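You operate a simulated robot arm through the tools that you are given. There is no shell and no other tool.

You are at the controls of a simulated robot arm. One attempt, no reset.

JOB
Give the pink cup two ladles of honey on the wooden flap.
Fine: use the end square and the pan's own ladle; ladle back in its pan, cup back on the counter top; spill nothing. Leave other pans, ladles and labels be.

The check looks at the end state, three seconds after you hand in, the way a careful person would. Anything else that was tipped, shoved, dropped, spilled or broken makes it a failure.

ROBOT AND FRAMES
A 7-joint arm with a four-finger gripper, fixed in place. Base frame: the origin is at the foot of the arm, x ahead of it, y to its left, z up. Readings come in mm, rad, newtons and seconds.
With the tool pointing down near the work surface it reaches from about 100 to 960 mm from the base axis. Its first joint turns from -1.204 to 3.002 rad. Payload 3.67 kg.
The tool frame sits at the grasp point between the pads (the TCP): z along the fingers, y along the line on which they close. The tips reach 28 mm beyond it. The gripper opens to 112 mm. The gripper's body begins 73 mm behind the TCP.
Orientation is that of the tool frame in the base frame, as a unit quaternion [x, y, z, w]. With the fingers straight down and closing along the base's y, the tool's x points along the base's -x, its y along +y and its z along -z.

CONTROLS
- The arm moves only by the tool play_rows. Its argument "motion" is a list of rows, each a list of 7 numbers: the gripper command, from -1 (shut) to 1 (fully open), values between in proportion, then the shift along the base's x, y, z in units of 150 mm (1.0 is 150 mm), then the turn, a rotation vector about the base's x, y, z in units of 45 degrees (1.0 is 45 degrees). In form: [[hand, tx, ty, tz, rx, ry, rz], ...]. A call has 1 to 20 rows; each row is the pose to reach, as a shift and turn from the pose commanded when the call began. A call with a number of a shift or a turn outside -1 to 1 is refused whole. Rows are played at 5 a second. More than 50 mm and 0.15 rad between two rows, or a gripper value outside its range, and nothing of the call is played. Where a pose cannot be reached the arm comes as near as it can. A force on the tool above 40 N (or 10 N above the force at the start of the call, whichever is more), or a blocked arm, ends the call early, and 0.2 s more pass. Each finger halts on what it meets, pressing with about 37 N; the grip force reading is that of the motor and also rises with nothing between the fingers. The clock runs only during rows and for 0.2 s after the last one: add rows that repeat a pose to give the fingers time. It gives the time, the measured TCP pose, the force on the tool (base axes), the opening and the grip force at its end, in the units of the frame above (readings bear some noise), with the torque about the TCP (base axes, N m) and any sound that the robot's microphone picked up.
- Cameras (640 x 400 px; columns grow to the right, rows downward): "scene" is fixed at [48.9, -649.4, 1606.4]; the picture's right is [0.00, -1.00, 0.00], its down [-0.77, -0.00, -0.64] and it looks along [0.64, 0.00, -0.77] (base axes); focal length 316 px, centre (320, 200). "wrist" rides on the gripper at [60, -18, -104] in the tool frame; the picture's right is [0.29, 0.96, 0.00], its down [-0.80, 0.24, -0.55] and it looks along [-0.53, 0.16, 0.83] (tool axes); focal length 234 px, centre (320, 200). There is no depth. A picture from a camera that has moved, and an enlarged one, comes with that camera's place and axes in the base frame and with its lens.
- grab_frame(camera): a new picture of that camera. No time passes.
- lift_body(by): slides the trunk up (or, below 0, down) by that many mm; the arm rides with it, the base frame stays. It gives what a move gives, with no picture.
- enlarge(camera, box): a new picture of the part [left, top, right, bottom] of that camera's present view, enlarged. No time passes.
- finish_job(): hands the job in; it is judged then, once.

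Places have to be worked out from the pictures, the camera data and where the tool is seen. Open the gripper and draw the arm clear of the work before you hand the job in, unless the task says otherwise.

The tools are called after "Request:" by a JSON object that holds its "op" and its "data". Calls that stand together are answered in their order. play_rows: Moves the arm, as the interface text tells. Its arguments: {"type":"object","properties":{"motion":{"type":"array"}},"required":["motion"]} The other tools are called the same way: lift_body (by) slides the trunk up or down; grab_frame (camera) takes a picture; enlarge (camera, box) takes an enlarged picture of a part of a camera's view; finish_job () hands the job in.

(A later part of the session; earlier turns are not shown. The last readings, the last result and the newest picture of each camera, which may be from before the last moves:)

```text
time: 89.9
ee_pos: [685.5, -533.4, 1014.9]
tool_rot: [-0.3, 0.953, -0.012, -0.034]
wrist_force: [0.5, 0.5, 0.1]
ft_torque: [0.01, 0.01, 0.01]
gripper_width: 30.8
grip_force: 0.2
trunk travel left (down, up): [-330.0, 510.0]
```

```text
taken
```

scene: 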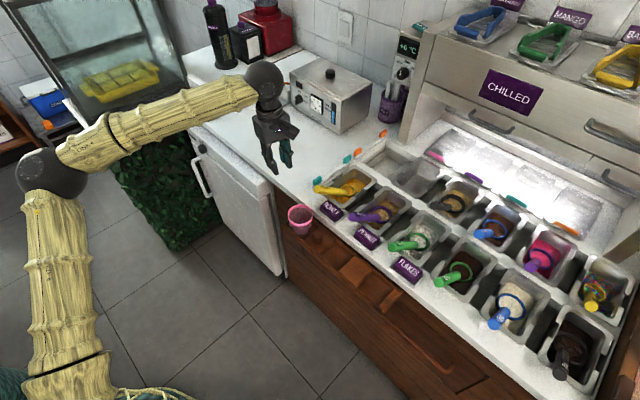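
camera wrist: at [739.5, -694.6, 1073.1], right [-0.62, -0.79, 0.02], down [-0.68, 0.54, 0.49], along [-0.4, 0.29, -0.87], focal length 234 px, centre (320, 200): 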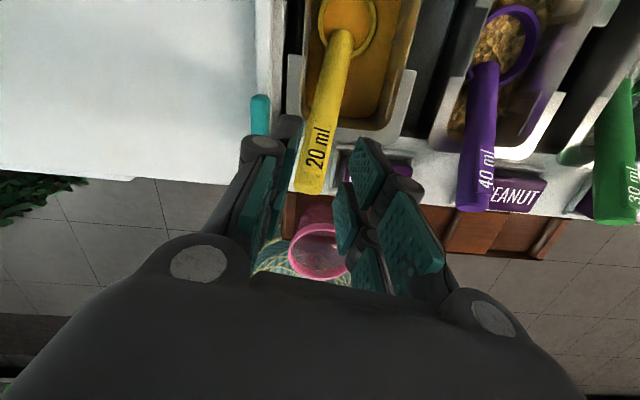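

Fine too. Next the outward tilt, first 50°, about the imagined bowl.

Request:
{"op": "play_rows", "data": {"motion": [[-0.45, -0.044, 0.063, -0.006, -0.152, -0.1057, 0], [-0.45, -0.087, 0.125, -0.022, -0.304, -0.2113, 0], [-0.45, -0.129, 0.185, -0.05, -0.456, -0.317, 0], [-0.45, -0.167, 0.241, -0.088, -0.608, -0.4227, 0], [-0.45, -0.202, 0.29, -0.135, -0.76, -0.5283, 0], [-0.45, -0.233, 0.335, -0.19, -0.912, -0.634, 0], [-0.45, -0.233, 0.335, -0.19, -0.912, -0.634, 0]]}}

Request:
{"op": "grab_frame", "data": {"camera": "scene"}}

```text
time: 91.5
ee_pos: [652.6, -483.2, 986.9]
tool_rot: [-0.258, 0.867, -0.415, 0.094]
wrist_force: [0.7, 0.7, -0.8]
ft_torque: [0.01, 0.01, 0.0]
gripper_width: 31.0
grip_force: 0.1
trunk travel left (down, up): [-330.0, 510.0]
```

```text
taken
```

scene: 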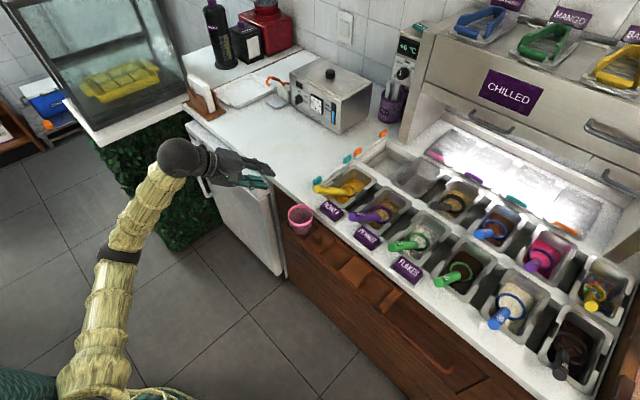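

Good. Now the second 50° of tilt.

Request:
{"op": "play_rows", "data": {"motion": [[-0.45, -0.022, 0.032, -0.062, -0.152, -0.1057, 0], [-0.45, -0.038, 0.055, -0.13, -0.304, -0.2113, 0], [-0.45, -0.053, 0.075, -0.203, -0.456, -0.317, 0], [-0.45, -0.062, 0.088, -0.28, -0.608, -0.4227, 0], [-0.45, -0.067, 0.095, -0.358, -0.76, -0.5283, 0], [-0.45, -0.067, 0.096, -0.435, -0.912, -0.634, 0], [-0.45, -0.067, 0.096, -0.435, -0.912, -0.634, 0]]}}

Request:
{"op": "grab_frame", "data": {"camera": "scene"}}

```text
time: 93.3
ee_pos: [617.4, -566.9, 960.1]
tool_rot: [0.14, -0.596, 0.77, -0.182]
wrist_force: [-0.4, -0.2, 0.7]
ft_torque: [-0.01, -0.01, 0.01]
gripper_width: 30.9
grip_force: 0.0
out of reach, approached as far as the arm can: row 1, 2, 3, 4, 5, 6, 7
trunk travel left (down, up): [-330.0, 510.0]
stopped in row 7: the arm was blocked; the commanded pose is now the measured one
```

```text
taken
```

scene: 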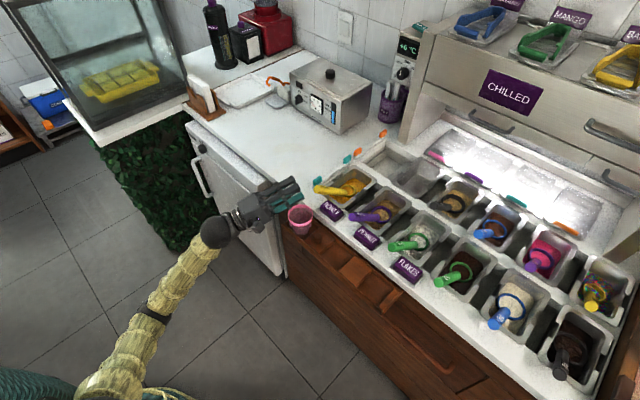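

The outward tilt past ~50° is not reachable there. The end-on roll pour (verified earlier) remains best, with the carry kept at ≈56–60° tilt. I bring the hand back up and out to that orientation in steps.

Request:
{"op": "play_rows", "data": {"motion": [[-0.45, 0.02, -0.03, 0.08, -0.0214, 0.145, 0.0329], [-0.45, 0.04, -0.05, 0.16, -0.0428, 0.29, 0.0658], [-0.45, 0.06, -0.08, 0.25, -0.0643, 0.435, 0.0987], [-0.45, 0.08, -0.11, 0.33, -0.0857, 0.58, 0.1316], [-0.45, 0.1, -0.13, 0.4, -0.1071, 0.725, 0.1645], [-0.45, 0.1, -0.13, 0.4, -0.1071, 0.725, 0.1645]]}}

Request:
{"op": "play_rows", "data": {"motion": [[-0.45, 0.02, -0.03, 0, -0.0214, 0.145, 0.0329], [-0.45, 0.04, -0.05, 0, -0.0428, 0.29, 0.0658], [-0.45, 0.06, -0.08, 0, -0.0643, 0.435, 0.0987], [-0.45, 0.08, -0.11, 0, -0.0857, 0.58, 0.1316], [-0.45, 0.1, -0.13, 0, -0.1071, 0.725, 0.1645], [-0.45, 0.1, -0.13, 0, -0.1071, 0.725, 0.1645]]}}

Request:
{"op": "grab_frame", "data": {"camera": "scene"}}

```text
time: 94.7
ee_pos: [633.8, -583.3, 1016.9]
tool_rot: [0.397, -0.581, 0.709, -0.051]
wrist_force: [0.0, 1.2, 0.9]
ft_torque: [0.04, -0.01, 0.02]
gripper_width: 31.1
grip_force: 0.1
trunk travel left (down, up): [-330.0, 510.0]
```

```text
time: 96.1
ee_pos: [649.2, -602.5, 1019.8]
tool_rot: [0.617, -0.516, 0.588, 0.086]
wrist_force: [-0.1, 0.9, 0.3]
ft_torque: [0.03, 0.0, -0.01]
gripper_width: 30.7
grip_force: 0.1
trunk travel left (down, up): [-330.0, 510.0]
```

```text
taken
```

scene: 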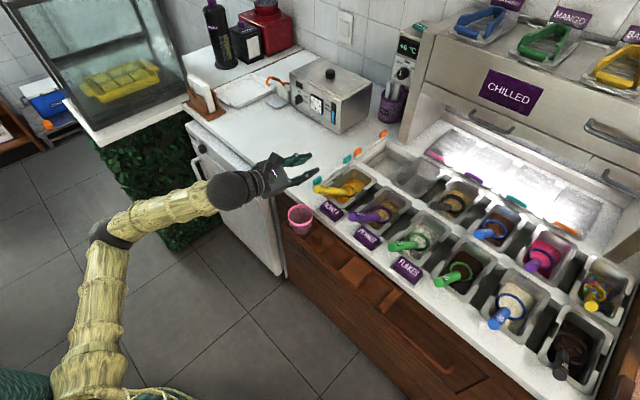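

Good, the arm is comfortable again. I finish the turn to the end-on orientation, staying high.

Request:
{"op": "play_rows", "data": {"motion": [[-0.45, 0.01, -0.03, 0.02, -0.0214, 0.145, 0.0329], [-0.45, 0.02, -0.06, 0.04, -0.0428, 0.29, 0.0658], [-0.45, 0.03, -0.09, 0.05, -0.0643, 0.435, 0.0987], [-0.45, 0.04, -0.12, 0.06, -0.0857, 0.58, 0.1316], [-0.45, 0.05, -0.15, 0.07, -0.1071, 0.725, 0.1645], [-0.45, 0.05, -0.15, 0.07, -0.1071, 0.725, 0.1645]]}}

Request:
{"op": "play_rows", "data": {"motion": [[-0.45, -0.1, 0.08, 0, -0.018, -0.013, 0.054], [-0.45, -0.23, 0.18, 0, -0.036, -0.025, 0.107], [-0.45, -0.37, 0.29, 0, -0.055, -0.038, 0.161], [-0.45, -0.5, 0.39, 0, -0.073, -0.051, 0.215], [-0.45, -0.64, 0.5, 0, -0.091, -0.063, 0.268], [-0.45, -0.78, 0.6, 0, -0.109, -0.076, 0.322], [-0.45, -0.78, 0.6, 0, -0.109, -0.076, 0.322]]}}

Request:
{"op": "grab_frame", "data": {"camera": "scene"}}

```text
time: 97.5
ee_pos: [655.1, -625.9, 1029.1]
tool_rot: [0.784, -0.406, 0.417, 0.215]
wrist_force: [-0.3, 0.6, 0.7]
ft_torque: [0.0, 0.01, -0.04]
gripper_width: 30.8
grip_force: 0.0
trunk travel left (down, up): [-330.0, 510.0]
```

```text
time: 99.1
ee_pos: [540.2, -534.9, 1030.7]
tool_rot: [0.807, -0.291, 0.48, 0.181]
wrist_force: [-0.2, 0.0, -0.4]
ft_torque: [-0.02, 0.02, 0.02]
gripper_width: 30.9
grip_force: 0.0
trunk travel left (down, up): [-330.0, 510.0]
```

```text
taken
```

scene: 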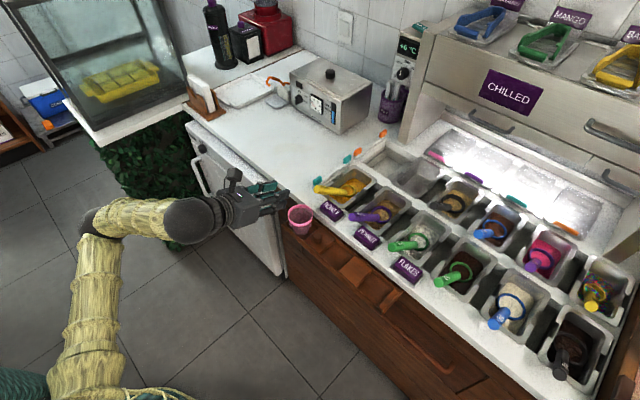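

The carry path works at this tilt. Now I rehearse the pour roll here: three 60° steps about the tool axis with the hand following an imagined bowl over the cup.

Request:
{"op": "play_rows", "data": {"motion": [[-0.45, -0.025, -0.006, -0.027, 0.1115, -0.0953, -0.0786], [-0.45, -0.05, -0.012, -0.053, 0.223, -0.1905, -0.1573], [-0.45, -0.075, -0.017, -0.08, 0.3345, -0.2858, -0.2359], [-0.45, -0.1, -0.023, -0.107, 0.446, -0.381, -0.3145], [-0.45, -0.125, -0.029, -0.133, 0.5575, -0.4763, -0.3931], [-0.45, -0.15, -0.035, -0.16, 0.669, -0.5715, -0.4718], [-0.45, -0.175, -0.041, -0.187, 0.7805, -0.6668, -0.5504], [-0.45, -0.2, -0.047, -0.213, 0.892, -0.762, -0.629], [-0.45, -0.2, -0.047, -0.213, 0.892, -0.762, -0.629]]}}

Request:
{"op": "play_rows", "data": {"motion": [[-0.45, -0.007, 0.006, -0.017, 0.1115, -0.0953, -0.0786], [-0.45, -0.014, 0.012, -0.034, 0.223, -0.1905, -0.1573], [-0.45, -0.021, 0.017, -0.051, 0.3345, -0.2858, -0.2359], [-0.45, -0.028, 0.023, -0.068, 0.446, -0.381, -0.3145], [-0.45, -0.035, 0.029, -0.085, 0.5575, -0.4763, -0.3931], [-0.45, -0.042, 0.035, -0.102, 0.669, -0.5715, -0.4718], [-0.45, -0.049, 0.04, -0.119, 0.7805, -0.6668, -0.5504], [-0.45, -0.055, 0.046, -0.135, 0.892, -0.762, -0.629], [-0.45, -0.055, 0.046, -0.135, 0.892, -0.762, -0.629]]}}

Request:
{"op": "play_rows", "data": {"motion": [[-0.45, 0.007, 0.016, -0.008, 0.1115, -0.0953, -0.0786], [-0.45, 0.015, 0.031, -0.017, 0.223, -0.1905, -0.1573], [-0.45, 0.022, 0.047, -0.025, 0.3345, -0.2858, -0.2359], [-0.45, 0.029, 0.063, -0.034, 0.446, -0.381, -0.3145], [-0.45, 0.036, 0.078, -0.042, 0.5575, -0.4763, -0.3931], [-0.45, 0.044, 0.094, -0.05, 0.669, -0.5715, -0.4718], [-0.45, 0.051, 0.11, -0.059, 0.7805, -0.6668, -0.5504], [-0.45, 0.058, 0.125, -0.067, 0.892, -0.762, -0.629], [-0.45, 0.058, 0.125, -0.067, 0.892, -0.762, -0.629]]}}

Request:
{"op": "grab_frame", "data": {"camera": "scene"}}

```text
time: 101.1
ee_pos: [508.0, -543.3, 996.4]
tool_rot: [-0.554, 0.655, -0.507, 0.083]
wrist_force: [0.4, -0.2, 0.0]
ft_torque: [0.0, 0.01, -0.02]
gripper_width: 30.7
grip_force: 0.1
trunk travel left (down, up): [-330.0, 510.0]
```

```text
time: 103.1
ee_pos: [499.5, -535.6, 976.5]
tool_rot: [-0.151, 0.845, -0.397, 0.325]
wrist_force: [-0.5, 0.0, -0.6]
ft_torque: [0.01, 0.0, 0.02]
gripper_width: 30.8
grip_force: 0.1
trunk travel left (down, up): [-330.0, 510.0]
```

```text
time: 105.1
ee_pos: [510.8, -516.9, 966.9]
tool_rot: [0.29, 0.808, -0.181, 0.481]
wrist_force: [0.6, -0.4, 0.9]
ft_torque: [0.01, -0.02, -0.02]
gripper_width: 31.1
grip_force: 0.1
trunk travel left (down, up): [-330.0, 510.0]
```

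```text
taken
```

scene: 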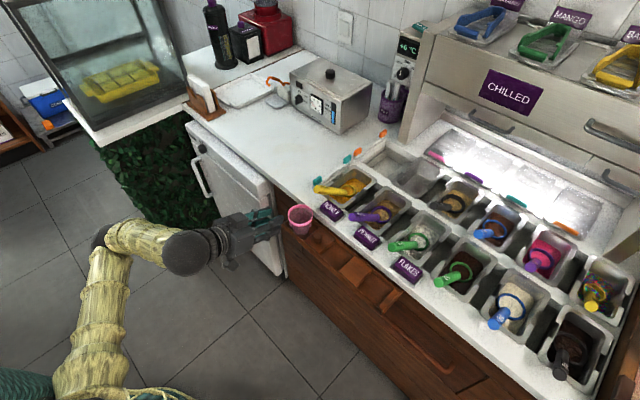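

The whole roll is reachable exactly as planned. I test an extra 15° outward tilt at the end.

Request:
{"op": "play_rows", "data": {"motion": [[-0.45, -0.01, 0.009, -0.06, -0.0714, -0.0851, 0], [-0.45, -0.02, 0.017, -0.12, -0.1429, -0.1702, 0], [-0.45, -0.03, 0.026, -0.18, -0.2143, -0.2553, 0], [-0.45, -0.03, 0.026, -0.18, -0.2143, -0.2553, 0]]}}

```text
time: 106.1
ee_pos: [548.7, -538.1, 958.9]
tool_rot: [0.265, 0.738, -0.219, 0.581]
wrist_force: [0.4, 0.2, 0.0]
ft_torque: [0.0, 0.01, 0.02]
gripper_width: 30.8
grip_force: 0.0
out of reach, approached as far as the arm can: row 1, 2, 3, 4
trunk travel left (down, up): [-330.0, 510.0]
```

At 77° it's out of reach near the cup. I check if a lower trunk relaxes this: first return to 62° and rise well clear of the cup.

Request:
{"op": "play_rows", "data": {"motion": [[-0.45, -0.02, 0.01, 0.15, 0.0714, 0.0851, 0], [-0.45, -0.04, 0.02, 0.3, 0.1429, 0.1702, 0], [-0.45, -0.06, 0.03, 0.45, 0.2143, 0.2553, 0], [-0.45, -0.06, 0.03, 0.6, 0.2143, 0.2553, 0], [-0.45, -0.06, 0.03, 0.75, 0.2143, 0.2553, 0], [-0.45, -0.06, 0.03, 0.75, 0.2143, 0.2553, 0]]}}

Request:
{"op": "lift_body", "data": {"by": -110}}

```text
time: 107.5
ee_pos: [537.6, -533.1, 1073.4]
tool_rot: [0.29, 0.808, -0.182, 0.48]
wrist_force: [-0.1, 0.0, 0.0]
ft_torque: [0.02, 0.04, 0.01]
gripper_width: 31.1
grip_force: 0.1
trunk travel left (down, up): [-330.0, 510.0]
```

```text
time: 108.9
ee_pos: [536.7, -532.9, 962.5]
tool_rot: [0.29, 0.807, -0.182, 0.481]
wrist_force: [-0.4, 0.4, -0.3]
ft_torque: [0.0, 0.01, 0.01]
gripper_width: 30.9
grip_force: 0.0
trunk travel left (down, up): [-220.0, 620.0]
```

Now the same 77° tilt test with the trunk 110 mm lower.

Request:
{"op": "play_rows", "data": {"motion": [[-0.45, -0.07, 0.04, -0.03, -0.0536, -0.0638, 0], [-0.45, -0.13, 0.08, -0.06, -0.1072, -0.1277, 0], [-0.45, -0.2, 0.13, -0.1, -0.1607, -0.1915, 0], [-0.45, -0.2, 0.13, -0.14, -0.2143, -0.2553, 0], [-0.45, -0.2, 0.13, -0.14, -0.2143, -0.2553, 0]]}}

Request:
{"op": "grab_frame", "data": {"camera": "scene"}}

```text
time: 110.1
ee_pos: [508.0, -514.2, 941.4]
tool_rot: [0.265, 0.738, -0.219, 0.581]
wrist_force: [0.4, -0.8, -1.0]
ft_torque: [0.02, -0.01, 0.03]
gripper_width: 31.1
grip_force: 0.1
trunk travel left (down, up): [-220.0, 620.0]
```

```text
taken
```

scene: 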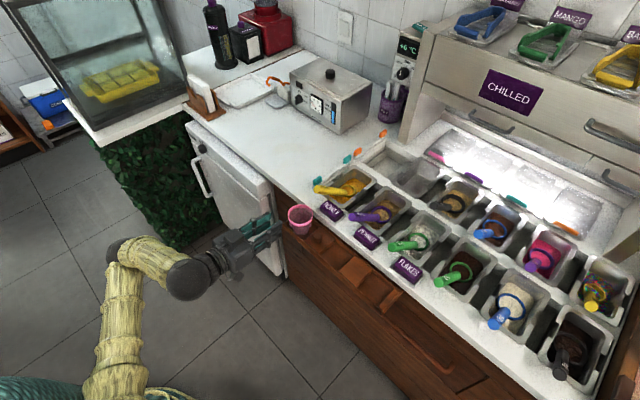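

Lowering the trunk fixes it: 77° is reachable at the pouring spot. I now go back up, untilt to 62°, and roll back to the gripping roll.

Request:
{"op": "play_rows", "data": {"motion": [[-0.45, 0.02, -0.01, 0.12, 0.0536, 0.0638, 0], [-0.45, 0.05, -0.03, 0.25, 0.1072, 0.1277, 0], [-0.45, 0.1, -0.06, 0.38, 0.1607, 0.1915, 0], [-0.45, 0.15, -0.1, 0.5, 0.2143, 0.2553, 0], [-0.45, 0.2, -0.13, 0.6, 0.2143, 0.2553, 0], [-0.45, 0.2, -0.13, 0.6, 0.2143, 0.2553, 0]]}}

Request:
{"op": "play_rows", "data": {"motion": [[-0.45, 0, 0, 0, -0.1115, 0.0953, 0.0786], [-0.45, 0, 0, 0, -0.223, 0.1905, 0.1573], [-0.45, 0, 0, 0, -0.3345, 0.2858, 0.2359], [-0.45, 0, 0, 0, -0.446, 0.381, 0.3145], [-0.45, 0, 0, 0, -0.5575, 0.4763, 0.3931], [-0.45, 0, 0, 0, -0.669, 0.5715, 0.4718], [-0.45, 0, 0, 0, -0.7805, 0.6668, 0.5504], [-0.45, 0, 0, 0, -0.892, 0.762, 0.629], [-0.45, 0, 0, 0, -0.892, 0.762, 0.629]]}}

Request:
{"op": "play_rows", "data": {"motion": [[-0.45, 0, 0, 0, -0.1115, 0.0953, 0.0786], [-0.45, 0, 0, 0, -0.223, 0.1905, 0.1573], [-0.45, 0, 0, 0, -0.3345, 0.2858, 0.2359], [-0.45, 0, 0, 0, -0.446, 0.381, 0.3145], [-0.45, 0, 0, 0, -0.5575, 0.4763, 0.3931], [-0.45, 0, 0, 0, -0.669, 0.5715, 0.4718], [-0.45, 0, 0, 0, -0.7805, 0.6668, 0.5504], [-0.45, 0, 0, 0, -0.892, 0.762, 0.629], [-0.45, 0, 0, 0, -0.892, 0.762, 0.629]]}}

Request:
{"op": "play_rows", "data": {"motion": [[-0.45, 0, 0, 0, -0.1115, 0.0953, 0.0786], [-0.45, 0, 0, 0, -0.223, 0.1905, 0.1573], [-0.45, 0, 0, 0, -0.3345, 0.2858, 0.2359], [-0.45, 0, 0, 0, -0.446, 0.381, 0.3145], [-0.45, 0, 0, 0, -0.5575, 0.4763, 0.3931], [-0.45, 0, 0, 0, -0.669, 0.5715, 0.4718], [-0.45, 0, 0, 0, -0.7805, 0.6668, 0.5504], [-0.45, 0, 0, 0, -0.892, 0.762, 0.629], [-0.45, 0, 0, 0, -0.892, 0.762, 0.629]]}}

Request:
{"op": "grab_frame", "data": {"camera": "wrist"}}

```text
time: 111.5
ee_pos: [535.3, -532.1, 1031.0]
tool_rot: [0.289, 0.809, -0.181, 0.48]
wrist_force: [-0.5, -0.6, -0.5]
ft_torque: [0.01, 0.02, -0.03]
gripper_width: 30.9
grip_force: 0.1
trunk travel left (down, up): [-220.0, 620.0]
```

```text
time: 113.5
ee_pos: [537.8, -533.7, 1031.0]
tool_rot: [-0.153, 0.845, -0.397, 0.325]
wrist_force: [-0.3, 0.0, 0.9]
ft_torque: [0.01, 0.0, -0.02]
gripper_width: 30.7
grip_force: 0.1
trunk travel left (down, up): [-220.0, 620.0]
```

```text
time: 115.5
ee_pos: [536.9, -533.0, 1031.8]
tool_rot: [-0.554, 0.656, -0.506, 0.082]
wrist_force: [0.2, -0.5, -0.6]
ft_torque: [0.0, -0.01, 0.01]
gripper_width: 30.7
grip_force: 0.1
trunk travel left (down, up): [-220.0, 620.0]
```

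```text
time: 117.5
ee_pos: [538.9, -534.1, 1031.9]
tool_rot: [0.807, -0.291, 0.48, 0.181]
wrist_force: [-0.6, 0.5, -0.3]
ft_torque: [0.01, 0.02, -0.01]
gripper_width: 31.0
grip_force: 0.2
trunk travel left (down, up): [-220.0, 620.0]
```

```text
taken
camera wrist: at [502.3, -476.1, 1132.0], right [-0.51, -0.82, 0.27], down [-0.82, 0.37, -0.44], along [0.26, -0.44, -0.86], focal length 234 px, centre (320, 200)
```

wrist: 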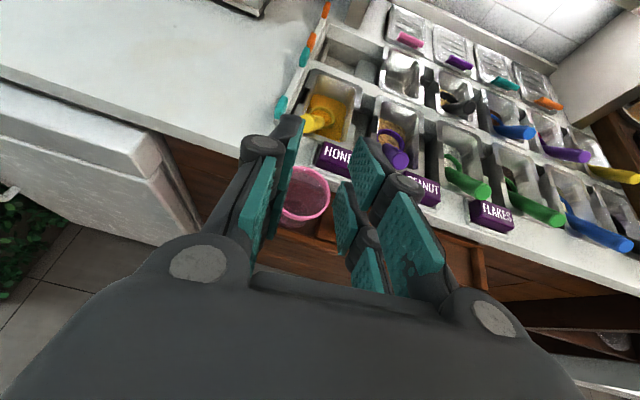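

Rolled back fine. I return above the honey ladle with heading ≈ -55° and look at where it lies now.

Request:
{"op": "play_rows", "data": {"motion": [[-0.3, 0.12, -0.1, 0, 0, 0, -0.045], [-0.3, 0.27, -0.21, 0, 0, 0, -0.09], [-0.3, 0.42, -0.33, 0, 0, 0, -0.14], [-0.3, 0.57, -0.45, 0, 0, 0, -0.19], [-0.3, 0.72, -0.57, 0, 0, 0, -0.24], [-0.3, 0.82, -0.65, 0, 0, 0, -0.29], [-0.3, 0.887, -0.707, 0, 0, 0, -0.322], [-0.3, 0.887, -0.707, 0, 0, 0, -0.322]]}}

Request:
{"op": "grab_frame", "data": {"camera": "wrist"}}

Request:
{"op": "enlarge", "data": {"camera": "wrist", "box": [240, 60, 400, 220]}}

Request:
{"op": "enlarge", "data": {"camera": "scene", "box": [290, 150, 390, 220]}}

```text
time: 119.3
ee_pos: [670.0, -638.3, 1030.9]
tool_rot: [0.763, -0.392, 0.454, 0.241]
wrist_force: [-0.3, -0.1, -0.2]
ft_torque: [0.0, 0.03, 0.0]
gripper_width: 39.2
grip_force: 0.2
trunk travel left (down, up): [-220.0, 620.0]
```

```text
taken
camera wrist: at [649.7, -573.0, 1132.4], right [-0.7, -0.66, 0.27], down [-0.7, 0.56, -0.44], along [0.14, -0.49, -0.86], focal length 234 px, centre (320, 200)
```

wrist: 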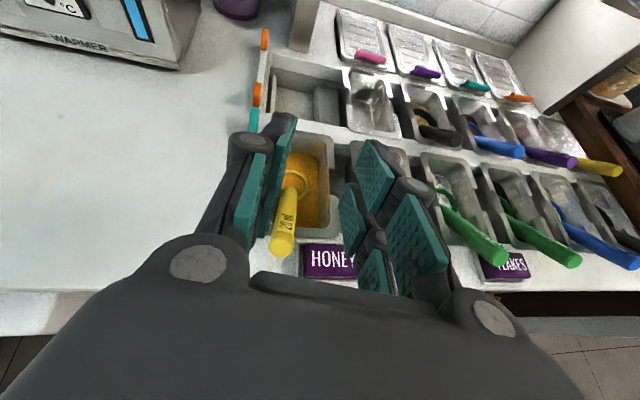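

```text
2.50 times, centred on (320, 140) of wrist
camera zoom: at [649.7, -573.0, 1132.4], right [-0.7, -0.66, 0.27], down [-0.7, 0.56, -0.44], along [0.14, -0.49, -0.86], focal length 585 px, centre (320, 350)
```

zoom: 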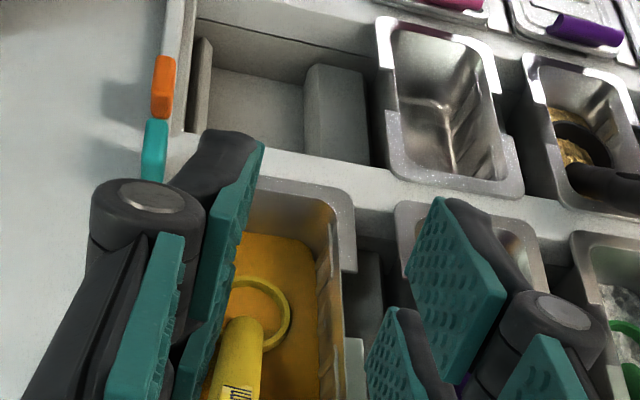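

```text
5.71 times, centred on (340, 185) of scene
camera zoom: at [48.9, -649.4, 1606.4], right [0.0, -1.0, 0.0], down [-0.77, 0.0, -0.64], along [0.64, 0.0, -0.77], focal length 1806 px, centre (206, 286)
```

zoom: 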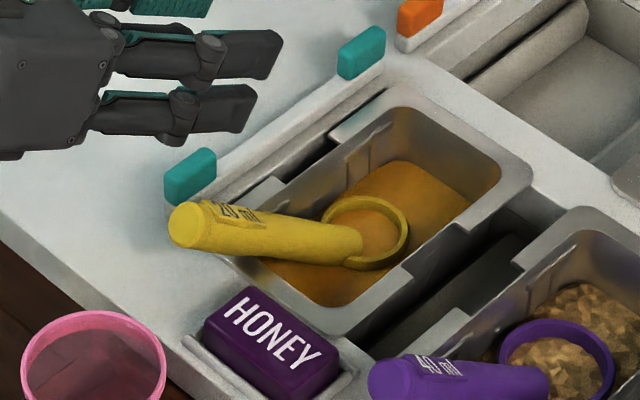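

Ladle now: handle end ≈ (679,-637,905), ring ≈ (739,-735,824), heading -58°; it lies farther from the label than before. I align and descend to about 55 mm above grip height with a narrow opening.

Request:
{"op": "play_rows", "data": {"motion": [[-0.39, 0.03, -0.015, -0.12, 0, 0, -0.02], [-0.39, 0.06, -0.03, -0.24, 0, 0, -0.04], [-0.39, 0.09, -0.045, -0.36, 0, 0, -0.069], [-0.39, 0.111, -0.055, -0.47, 0, 0, -0.069], [-0.39, 0.111, -0.055, -0.47, 0, 0, -0.069]]}}

Request:
{"op": "enlarge", "data": {"camera": "wrist", "box": [220, 60, 420, 280]}}

Request:
{"op": "enlarge", "data": {"camera": "scene", "box": [290, 150, 390, 220]}}

```text
time: 120.5
ee_pos: [687.3, -648.3, 962.2]
tool_rot: [0.753, -0.412, 0.447, 0.253]
wrist_force: [-0.6, 0.4, -0.1]
ft_torque: [0.02, 0.02, 0.02]
gripper_width: 34.1
grip_force: 0.0
trunk travel left (down, up): [-220.0, 620.0]
```

```text
1.82 times, centred on (320, 170) of wrist
camera zoom: at [671.5, -582.7, 1062.2], right [-0.74, -0.62, 0.27], down [-0.67, 0.6, -0.44], along [0.11, -0.5, -0.86], focal length 426 px, centre (320, 254)
```

zoom: 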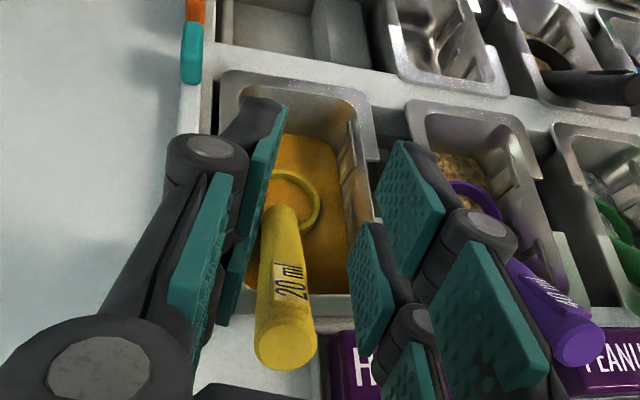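

```text
5.71 times, centred on (340, 185) of scene
camera zoom: at [48.9, -649.4, 1606.4], right [0.0, -1.0, 0.0], down [-0.77, 0.0, -0.64], along [0.64, 0.0, -0.77], focal length 1806 px, centre (206, 286)
```

zoom: 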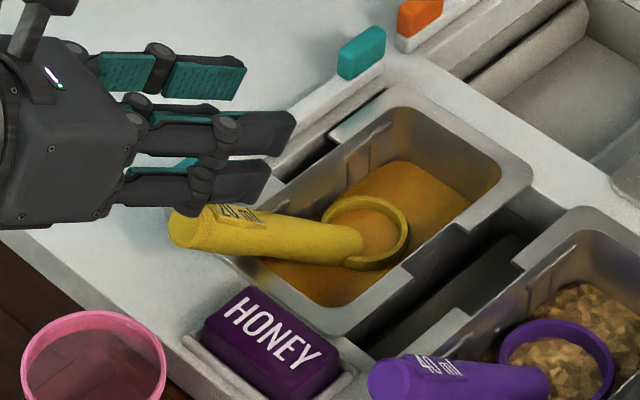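

The handle is centred to within ~2 mm. I descend the remaining ~50 mm while sliding back 5 mm, in small steps.

Request:
{"op": "play_rows", "data": {"motion": [[-0.39, -0.009, 0.014, -0.1, 0, 0, 0], [-0.39, -0.018, 0.028, -0.2, 0, 0, 0], [-0.39, -0.018, 0.028, -0.28, 0, 0, 0], [-0.39, -0.018, 0.028, -0.33, 0, 0, 0], [-0.39, -0.018, 0.028, -0.345, 0, 0, 0], [-0.39, -0.018, 0.028, -0.345, 0, 0, 0]]}}

Request:
{"op": "enlarge", "data": {"camera": "wrist", "box": [220, 60, 420, 280]}}

Request:
{"op": "enlarge", "data": {"camera": "scene", "box": [290, 150, 390, 220]}}

```text
time: 121.9
ee_pos: [684.7, -642.3, 910.9]
tool_rot: [0.753, -0.412, 0.447, 0.252]
wrist_force: [0.0, 0.5, -0.4]
ft_torque: [0.0, -0.03, -0.03]
gripper_width: 34.3
grip_force: 0.1
trunk travel left (down, up): [-220.0, 620.0]
```

```text
1.82 times, centred on (320, 170) of wrist
camera zoom: at [666.9, -577.8, 1009.5], right [-0.74, -0.62, 0.27], down [-0.67, 0.6, -0.44], along [0.11, -0.5, -0.86], focal length 426 px, centre (320, 254)
```

zoom: 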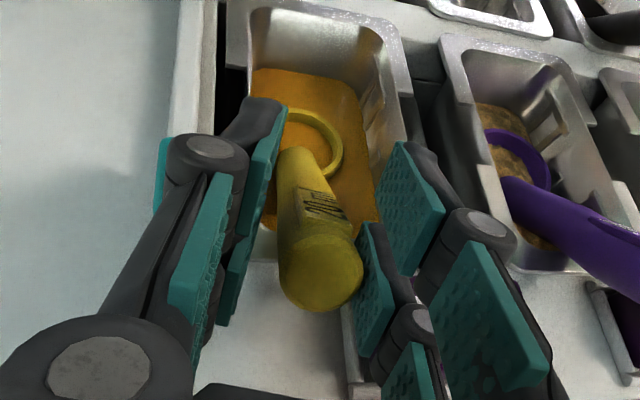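

```text
5.71 times, centred on (340, 185) of scene
camera zoom: at [48.9, -649.4, 1606.4], right [0.0, -1.0, 0.0], down [-0.77, 0.0, -0.64], along [0.64, 0.0, -0.77], focal length 1806 px, centre (206, 286)
```

zoom: 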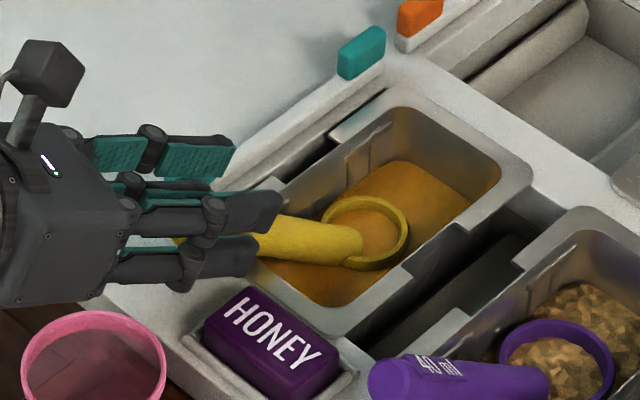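

No contact. Down 4 mm more, then close on the handle.

Request:
{"op": "play_rows", "data": {"motion": [[-0.39, 0, 0, -0.013, 0, 0, 0], [-0.39, 0, 0, -0.027, 0, 0, 0], [-0.39, 0, 0, -0.027, 0, 0, 0]]}}

Request:
{"op": "play_rows", "data": {"motion": [[-0.45, 0, 0, 0, 0, 0, 0], [-0.52, 0, 0, 0, 0, 0, 0], [-0.58, 0, 0, 0, 0, 0, 0], [-0.65, 0, 0, 0, 0, 0, 0], [-0.75, 0, 0, 0, 0, 0, 0], [-0.8, 0, 0, 0, 0, 0, 0], [-0.8, 0, 0, 0, 0, 0, 0]]}}

Request:
{"op": "enlarge", "data": {"camera": "wrist", "box": [220, 60, 420, 280]}}

```text
time: 122.7
ee_pos: [683.1, -644.7, 904.5]
tool_rot: [0.752, -0.412, 0.448, 0.253]
wrist_force: [-0.3, -1.2, -0.7]
ft_torque: [0.01, -0.02, 0.01]
gripper_width: 34.1
grip_force: 0.2
trunk travel left (down, up): [-220.0, 620.0]
```

```text
time: 124.3
ee_pos: [683.9, -643.0, 905.6]
tool_rot: [0.752, -0.412, 0.447, 0.253]
wrist_force: [-0.5, -0.3, 0.2]
ft_torque: [0.05, 0.02, 0.03]
gripper_width: 24.6
grip_force: 37.0
trunk travel left (down, up): [-220.0, 620.0]
```

```text
1.82 times, centred on (320, 170) of wrist
camera zoom: at [666.9, -577.9, 1005.7], right [-0.74, -0.62, 0.27], down [-0.67, 0.6, -0.44], along [0.11, -0.5, -0.86], focal length 426 px, centre (320, 254)
```

zoom: 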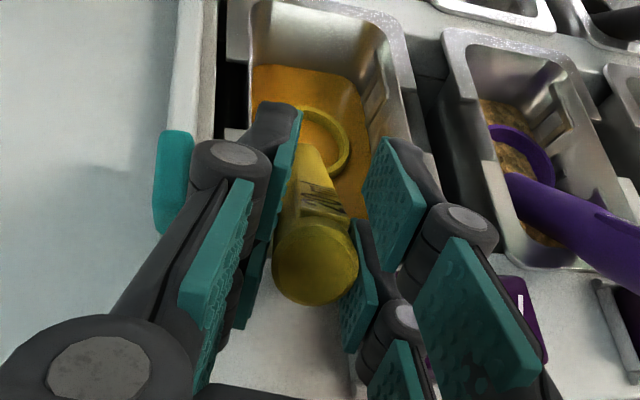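

Firm grip (24.6 mm, 37 N). I pitch the ladle level in the honey, nudge forward, dwell, and lift it ~45 mm.

Request:
{"op": "play_rows", "data": {"motion": [[-0.8, 0.027, -0.044, 0.055, 0.085, 0.0525, 0], [-0.8, 0.054, -0.087, 0.105, 0.17, 0.105, 0], [-0.8, 0.08, -0.13, 0.155, 0.255, 0.1575, 0], [-0.8, 0.107, -0.174, 0.2, 0.3404, 0.21, 0], [-0.8, 0.12, -0.195, 0.195, 0.3404, 0.21, 0], [-0.8, 0.135, -0.219, 0.19, 0.3404, 0.21, 0], [-0.8, 0.135, -0.219, 0.19, 0.3404, 0.21, 0], [-0.8, 0.135, -0.219, 0.19, 0.3404, 0.21, 0], [-0.8, 0.135, -0.219, 0.19, 0.3404, 0.21, 0], [-0.8, 0.135, -0.219, 0.24, 0.3404, 0.21, 0], [-0.8, 0.135, -0.219, 0.31, 0.3404, 0.21, 0], [-0.8, 0.135, -0.219, 0.39, 0.3404, 0.21, 0], [-0.8, 0.135, -0.219, 0.47, 0.3404, 0.21, 0], [-0.8, 0.135, -0.219, 0.47, 0.3404, 0.21, 0]]}}

Request:
{"op": "enlarge", "data": {"camera": "wrist", "box": [270, 60, 370, 160]}}

Request:
{"op": "enlarge", "data": {"camera": "scene", "box": [320, 150, 400, 210]}}

```text
time: 127.3
ee_pos: [705.1, -677.1, 975.3]
tool_rot: [0.814, -0.445, 0.325, 0.183]
wrist_force: [1.0, 0.2, 0.1]
ft_torque: [0.04, 0.0, 0.01]
gripper_width: 24.9
grip_force: 37.6
trunk travel left (down, up): [-220.0, 620.0]
```

```text
4.00 times, centred on (320, 110) of wrist
camera zoom: at [706.0, -640.3, 1089.6], right [-0.7, -0.69, 0.21], down [-0.72, 0.68, -0.15], along [-0.04, -0.25, -0.97], focal length 937 px, centre (320, 560)
```

zoom: 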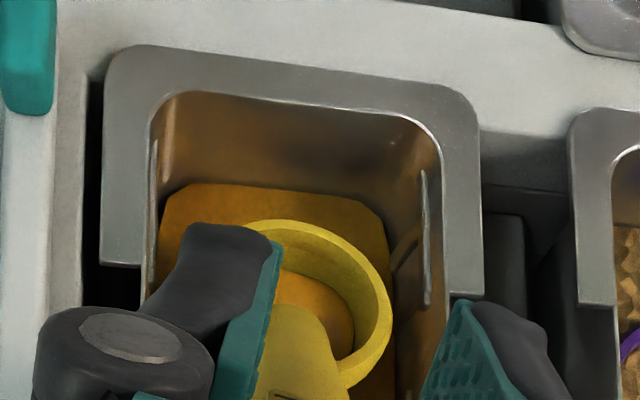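

```text
6.67 times, centred on (360, 180) of scene
camera zoom: at [48.9, -649.4, 1606.4], right [0.0, -1.0, 0.0], down [-0.77, 0.0, -0.64], along [0.64, 0.0, -0.77], focal length 2107 px, centre (53, 333)
```

zoom: 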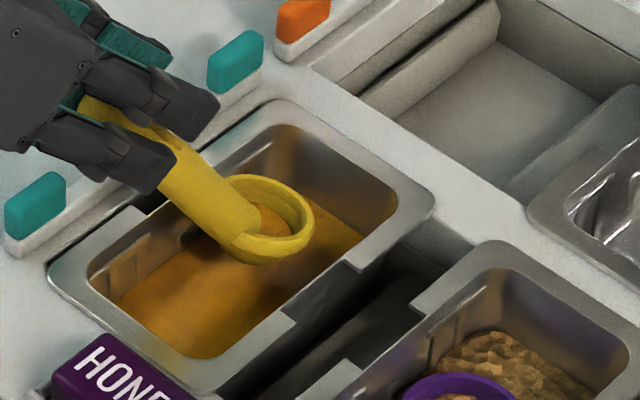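

A full portion again. I wait for drips over the pan, then raise it while pitching back to the carrying attitude (rim ≈ 18° back, safe for this fill).

Request:
{"op": "play_rows", "data": {"motion": [[-0.8, 0, 0, 0, 0, 0, 0], [-0.8, 0, 0, 0, 0, 0, 0], [-0.8, 0, 0, 0, 0, 0, 0], [-0.8, 0, 0, 0, 0, 0, 0], [-0.8, 0, 0, 0, 0, 0, 0], [-0.8, 0, 0, 0, 0, 0, 0], [-0.8, 0, 0, 0, 0, 0, 0], [-0.8, 0, 0, 0, 0, 0, 0], [-0.8, 0, 0, 0, 0, 0, 0], [-0.8, 0, 0, 0, 0, 0, 0], [-0.8, -0.018, 0.029, 0.052, -0.0567, -0.035, 0], [-0.8, -0.036, 0.058, 0.104, -0.1135, -0.07, 0], [-0.8, -0.054, 0.087, 0.157, -0.1702, -0.105, 0], [-0.8, -0.071, 0.116, 0.209, -0.2269, -0.14, 0], [-0.8, -0.089, 0.145, 0.26, -0.2837, -0.175, 0], [-0.8, -0.107, 0.174, 0.313, -0.3404, -0.21, 0], [-0.8, -0.107, 0.174, 0.313, -0.3404, -0.21, 0]]}}

Request:
{"op": "enlarge", "data": {"camera": "wrist", "box": [260, 60, 380, 180]}}

Request:
{"op": "enlarge", "data": {"camera": "scene", "box": [310, 120, 400, 190]}}

```text
time: 130.9
ee_pos: [688.5, -650.3, 1022.6]
tool_rot: [0.752, -0.412, 0.448, 0.253]
wrist_force: [0.0, 0.9, -1.0]
ft_torque: [-0.01, 0.03, 0.01]
gripper_width: 25.1
grip_force: 37.1
trunk travel left (down, up): [-220.0, 620.0]
```

```text
3.33 times, centred on (320, 120) of wrist
camera zoom: at [672.5, -585.1, 1123.1], right [-0.74, -0.62, 0.27], down [-0.67, 0.6, -0.44], along [0.11, -0.5, -0.86], focal length 781 px, centre (320, 467)
```

zoom: 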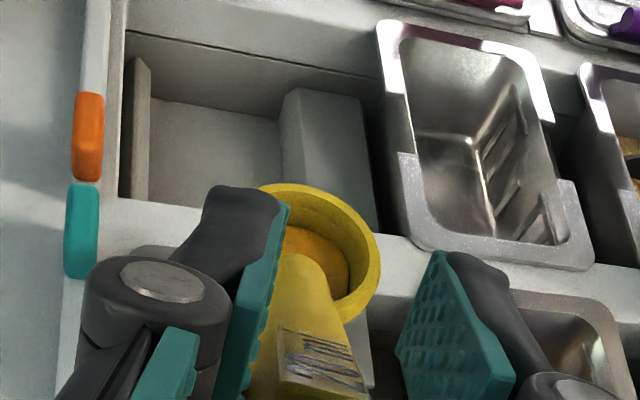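

```text
5.71 times, centred on (355, 155) of scene
camera zoom: at [48.9, -649.4, 1606.4], right [0.0, -1.0, 0.0], down [-0.77, 0.0, -0.64], along [0.64, 0.0, -0.77], focal length 1806 px, centre (120, 457)
```

zoom: 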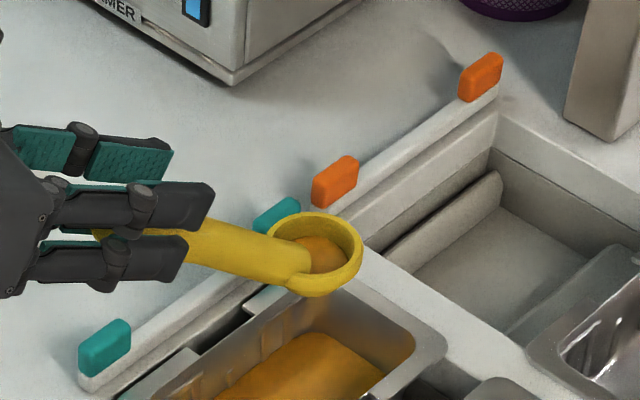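

Honey is steady in the bowl. I carry it toward the cup in small steps at this attitude, first 100 mm.

Request:
{"op": "play_rows", "data": {"motion": [[-0.8, -0.03, 0.025, 0, 0, 0, 0.01], [-0.8, -0.09, 0.075, 0, 0, 0, 0.035], [-0.8, -0.17, 0.14, 0, 0, 0, 0.065], [-0.8, -0.26, 0.213, 0, 0, 0, 0.1], [-0.8, -0.35, 0.287, 0, 0, 0, 0.135], [-0.8, -0.44, 0.36, 0, 0, 0, 0.17], [-0.8, -0.53, 0.435, 0, 0, 0, 0.2], [-0.8, -0.6, 0.492, 0, 0, 0, 0.225], [-0.8, -0.65, 0.533, 0, 0, 0, 0.245], [-0.8, -0.667, 0.547, 0, 0, 0, 0.25], [-0.8, -0.667, 0.547, 0, 0, 0, 0.25]]}}

Request:
{"op": "grab_frame", "data": {"camera": "scene"}}

```text
time: 133.3
ee_pos: [586.9, -569.3, 1022.7]
tool_rot: [0.79, -0.336, 0.47, 0.207]
wrist_force: [0.0, -0.2, -0.3]
ft_torque: [0.03, 0.03, -0.01]
gripper_width: 24.9
grip_force: 36.9
trunk travel left (down, up): [-220.0, 620.0]
```

```text
taken
```

scene: 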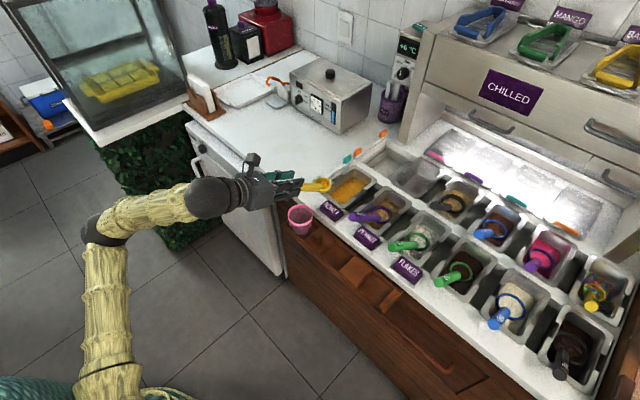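

Moving smoothly. I continue to bring the bowl over the cup.

Request:
{"op": "play_rows", "data": {"motion": [[-0.8, -0.02, 0.016, 0, 0, 0, 0.007], [-0.8, -0.07, 0.057, 0, 0, 0, 0.025], [-0.8, -0.14, 0.115, 0, 0, 0, 0.05], [-0.8, -0.22, 0.18, 0, 0, 0, 0.08], [-0.8, -0.3, 0.245, 0, 0, 0, 0.11], [-0.8, -0.37, 0.3, 0, 0, 0, 0.135], [-0.8, -0.415, 0.34, 0, 0, 0, 0.152], [-0.8, -0.43, 0.353, 0, 0, 0, 0.157], [-0.8, -0.43, 0.353, 0, 0, 0, 0.157]]}}

Request:
{"op": "enlarge", "data": {"camera": "wrist", "box": [220, 60, 420, 240]}}

Request:
{"op": "enlarge", "data": {"camera": "scene", "box": [260, 150, 360, 240]}}

```text
time: 135.3
ee_pos: [522.1, -516.5, 1020.7]
tool_rot: [0.808, -0.287, 0.482, 0.179]
wrist_force: [-0.7, -0.1, -0.4]
ft_torque: [0.04, 0.0, 0.02]
gripper_width: 25.1
grip_force: 37.0
trunk travel left (down, up): [-220.0, 620.0]
```

```text
2.22 times, centred on (320, 150) of wrist
camera zoom: at [486.7, -459.6, 1121.4], right [-0.5, -0.82, 0.27], down [-0.82, 0.36, -0.44], along [0.26, -0.44, -0.86], focal length 520 px, centre (320, 311)
```

zoom: 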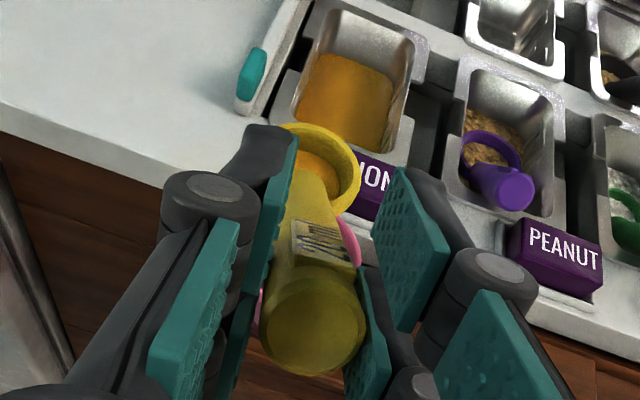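

```text
4.44 times, centred on (310, 195) of scene
camera zoom: at [48.9, -649.4, 1606.4], right [0.0, -1.0, 0.0], down [-0.77, 0.0, -0.64], along [0.64, 0.0, -0.77], focal length 1404 px, centre (364, 222)
```

zoom: 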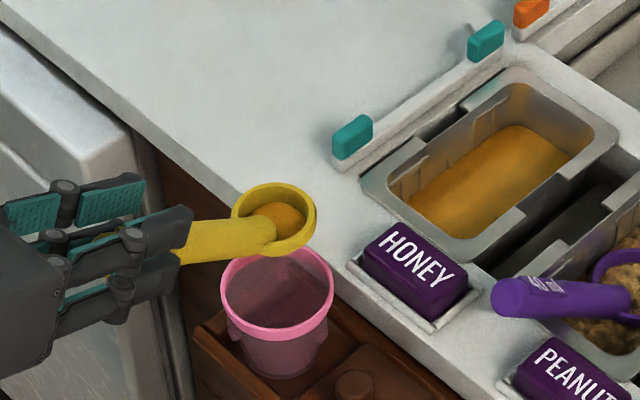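

The bowl is centred over the cup (ring ≈ (606,-587,940), cup centre (602,-593), rim 885). I start the pour: first 60° of roll, slowly, lowering 10 mm.

Request:
{"op": "play_rows", "data": {"motion": [[-0.8, -0.009, -0.007, -0.011, 0.0751, -0.0629, -0.0523], [-0.8, -0.017, -0.013, -0.021, 0.1503, -0.1257, -0.1046], [-0.8, -0.026, -0.02, -0.032, 0.2254, -0.1886, -0.1569], [-0.8, -0.034, -0.026, -0.043, 0.3005, -0.2515, -0.2092], [-0.8, -0.043, -0.033, -0.053, 0.3757, -0.3143, -0.2615], [-0.8, -0.051, -0.039, -0.064, 0.4508, -0.3772, -0.3138], [-0.8, -0.06, -0.046, -0.075, 0.5259, -0.4401, -0.366], [-0.8, -0.068, -0.052, -0.085, 0.6011, -0.5029, -0.4183], [-0.8, -0.077, -0.059, -0.096, 0.6762, -0.5658, -0.4706], [-0.8, -0.085, -0.065, -0.107, 0.7513, -0.6287, -0.5229], [-0.8, -0.094, -0.072, -0.117, 0.8265, -0.6915, -0.5752], [-0.8, -0.102, -0.078, -0.128, 0.9016, -0.7544, -0.6275], [-0.8, -0.102, -0.078, -0.128, 0.9016, -0.7544, -0.6275]]}}

Request:
{"op": "enlarge", "data": {"camera": "scene", "box": [260, 160, 340, 230]}}

Request:
{"op": "grab_frame", "data": {"camera": "wrist"}}

```text
time: 138.1
ee_pos: [507.5, -526.3, 1003.1]
tool_rot: [-0.556, 0.653, -0.506, 0.087]
wrist_force: [-0.1, 0.3, -0.8]
ft_torque: [0.04, 0.04, 0.0]
gripper_width: 24.9
grip_force: 37.6
trunk travel left (down, up): [-220.0, 620.0]
```

```text
5.71 times, centred on (300, 195) of scene
camera zoom: at [48.9, -649.4, 1606.4], right [0.0, -1.0, 0.0], down [-0.77, 0.0, -0.64], along [0.64, 0.0, -0.77], focal length 1806 px, centre (434, 229)
```

zoom: 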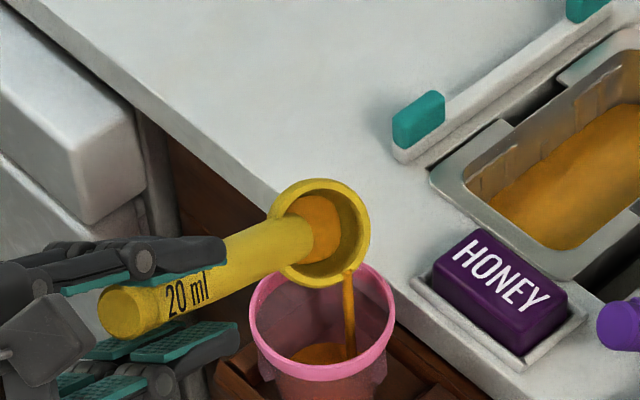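

```text
taken
camera wrist: at [427.9, -513.2, 1091.8], right [-0.72, -0.36, -0.6], down [-0.24, 0.93, -0.28], along [0.66, -0.06, -0.75], focal length 234 px, centre (320, 200)
```

wrist: 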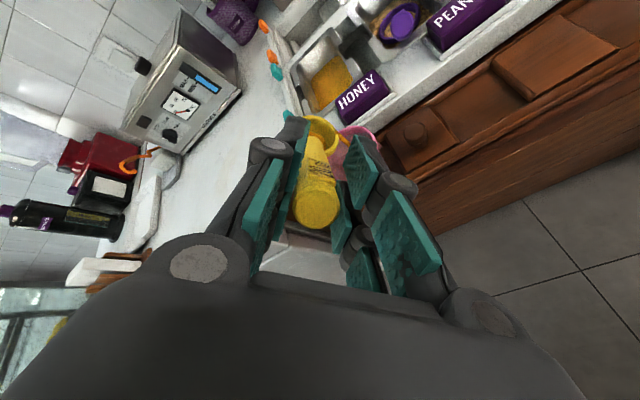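

Honey is flowing in a clean strand into the cup. I continue the roll by another 60°, slowly.

Request:
{"op": "play_rows", "data": {"motion": [[-0.8, -0.006, 0.002, -0.011, 0.0751, -0.0629, -0.0523], [-0.8, -0.012, 0.004, -0.023, 0.1503, -0.1257, -0.1046], [-0.8, -0.018, 0.006, -0.034, 0.2254, -0.1886, -0.1569], [-0.8, -0.023, 0.007, -0.045, 0.3005, -0.2515, -0.2092], [-0.8, -0.029, 0.009, -0.057, 0.3757, -0.3143, -0.2615], [-0.8, -0.035, 0.011, -0.068, 0.4508, -0.3772, -0.3138], [-0.8, -0.041, 0.013, -0.079, 0.5259, -0.4401, -0.366], [-0.8, -0.047, 0.015, -0.091, 0.6011, -0.5029, -0.4183], [-0.8, -0.053, 0.017, -0.102, 0.6762, -0.5658, -0.4706], [-0.8, -0.058, 0.018, -0.113, 0.7513, -0.6287, -0.5229], [-0.8, -0.064, 0.02, -0.125, 0.8265, -0.6915, -0.5752], [-0.8, -0.07, 0.022, -0.136, 0.9016, -0.7544, -0.6275], [-0.8, -0.07, 0.022, -0.136, 0.9016, -0.7544, -0.6275]]}}

Request:
{"op": "enlarge", "data": {"camera": "scene", "box": [260, 160, 340, 230]}}

```text
time: 140.9
ee_pos: [500.7, -523.8, 983.6]
tool_rot: [-0.156, 0.843, -0.396, 0.329]
wrist_force: [0.4, 0.4, -0.9]
ft_torque: [0.02, 0.04, 0.02]
gripper_width: 25.2
grip_force: 36.7
trunk travel left (down, up): [-220.0, 620.0]
```

```text
5.71 times, centred on (300, 195) of scene
camera zoom: at [48.9, -649.4, 1606.4], right [0.0, -1.0, 0.0], down [-0.77, 0.0, -0.64], along [0.64, 0.0, -0.77], focal length 1806 px, centre (434, 229)
```

zoom: 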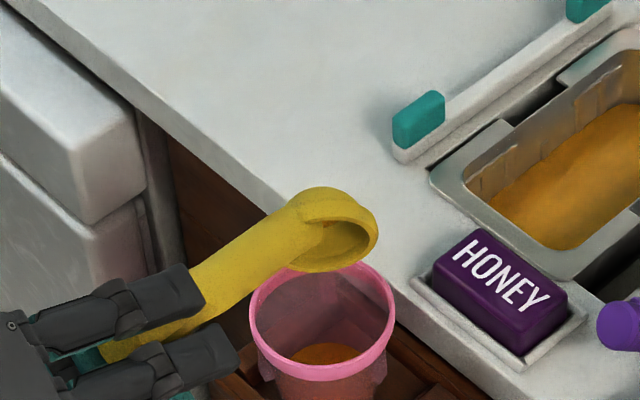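

Most of it has gone into the cup. I finish the roll (last 60°) to empty the bowl fully.

Request:
{"op": "play_rows", "data": {"motion": [[-0.8, 0.002, 0.01, -0.006, 0.0751, -0.0629, -0.0523], [-0.8, 0.003, 0.02, -0.012, 0.1503, -0.1257, -0.1046], [-0.8, 0.005, 0.03, -0.019, 0.2254, -0.1886, -0.1569], [-0.8, 0.006, 0.04, -0.025, 0.3005, -0.2515, -0.2092], [-0.8, 0.008, 0.05, -0.031, 0.3757, -0.3143, -0.2615], [-0.8, 0.01, 0.06, -0.037, 0.4508, -0.3772, -0.3138], [-0.8, 0.011, 0.07, -0.043, 0.5259, -0.4401, -0.366], [-0.8, 0.013, 0.08, -0.049, 0.6011, -0.5029, -0.4183], [-0.8, 0.014, 0.089, -0.056, 0.6762, -0.5658, -0.4706], [-0.8, 0.016, 0.099, -0.062, 0.7513, -0.6287, -0.5229], [-0.8, 0.017, 0.109, -0.068, 0.8265, -0.6915, -0.5752], [-0.8, 0.019, 0.119, -0.074, 0.9016, -0.7544, -0.6275], [-0.8, 0.019, 0.119, -0.074, 0.9016, -0.7544, -0.6275], [-0.8, 0.019, 0.119, -0.074, 0.9016, -0.7544, -0.6275]]}}

Request:
{"op": "enlarge", "data": {"camera": "scene", "box": [260, 160, 340, 230]}}

```text
time: 143.9
ee_pos: [501.3, -506.9, 972.8]
tool_rot: [0.287, 0.808, -0.18, 0.482]
wrist_force: [0.2, -0.1, 0.5]
ft_torque: [0.03, 0.03, -0.01]
gripper_width: 24.5
grip_force: 36.6
trunk travel left (down, up): [-220.0, 620.0]
```

```text
5.71 times, centred on (300, 195) of scene
camera zoom: at [48.9, -649.4, 1606.4], right [0.0, -1.0, 0.0], down [-0.77, 0.0, -0.64], along [0.64, 0.0, -0.77], focal length 1806 px, centre (434, 229)
```

zoom: 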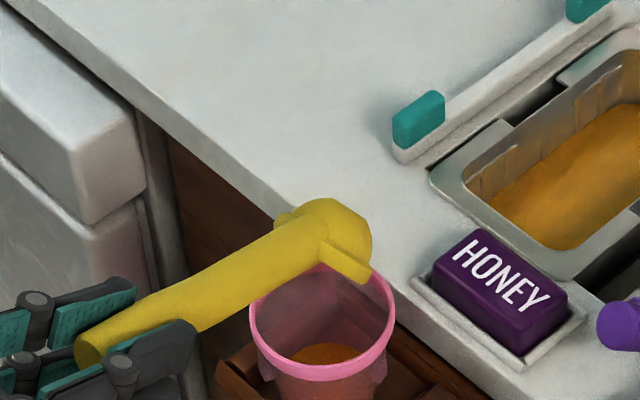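

The bowl is turned over above the cup. I hold 3 seconds to let it drip out.

Request:
{"op": "play_rows", "data": {"motion": [[-0.8, 0, 0, 0, 0, 0, 0], [-0.8, 0, 0, 0, 0, 0, 0], [-0.8, 0, 0, 0, 0, 0, 0], [-0.8, 0, 0, 0, 0, 0, 0], [-0.8, 0, 0, 0, 0, 0, 0], [-0.8, 0, 0, 0, 0, 0, 0], [-0.8, 0, 0, 0, 0, 0, 0], [-0.8, 0, 0, 0, 0, 0, 0], [-0.8, 0, 0, 0, 0, 0, 0], [-0.8, 0, 0, 0, 0, 0, 0], [-0.8, 0, 0, 0, 0, 0, 0], [-0.8, 0, 0, 0, 0, 0, 0], [-0.8, 0, 0, 0, 0, 0, 0], [-0.8, 0, 0, 0, 0, 0, 0], [-0.8, 0, 0, 0, 0, 0, 0]]}}

Request:
{"op": "enlarge", "data": {"camera": "scene", "box": [275, 175, 335, 225]}}

Request:
{"op": "grab_frame", "data": {"camera": "wrist"}}

```text
time: 147.1
ee_pos: [499.8, -506.6, 971.9]
tool_rot: [0.287, 0.808, -0.18, 0.482]
wrist_force: [-1.0, 0.4, -0.2]
ft_torque: [0.01, 0.08, 0.01]
gripper_width: 25.0
grip_force: 37.4
trunk travel left (down, up): [-220.0, 620.0]
```

```text
8.00 times, centred on (305, 200) of scene
camera zoom: at [48.9, -649.4, 1606.4], right [0.0, -1.0, 0.0], down [-0.77, 0.0, -0.64], along [0.64, 0.0, -0.77], focal length 2528 px, centre (440, 200)
```

zoom: 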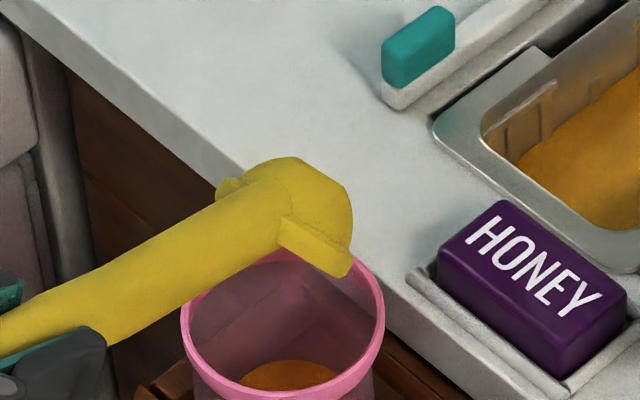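

```text
taken
camera wrist: at [397.0, -441.9, 966.8], right [0.5, 0.82, -0.27], down [0.07, 0.27, 0.96], along [0.86, -0.5, 0.07], focal length 234 px, centre (320, 200)
```

wrist: 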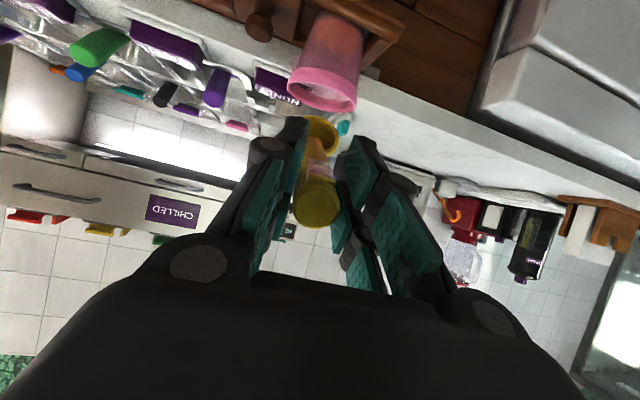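

Request:
{"op": "enlarge", "data": {"camera": "wrist", "box": [270, 20, 390, 180]}}

```text
2.50 times, centred on (330, 100) of wrist
camera zoom: at [397.0, -441.9, 966.8], right [0.5, 0.82, -0.27], down [0.07, 0.27, 0.96], along [0.86, -0.5, 0.07], focal length 585 px, centre (295, 450)
```

zoom: 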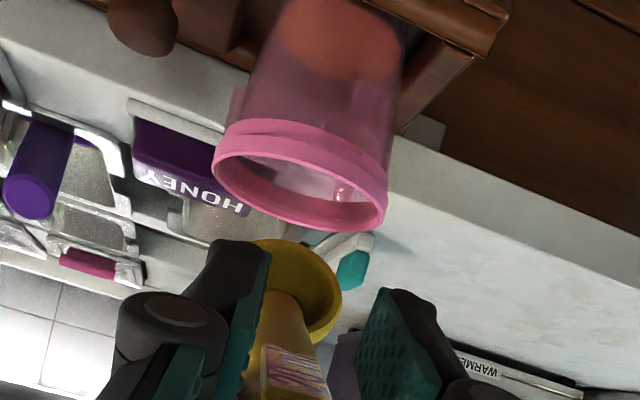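

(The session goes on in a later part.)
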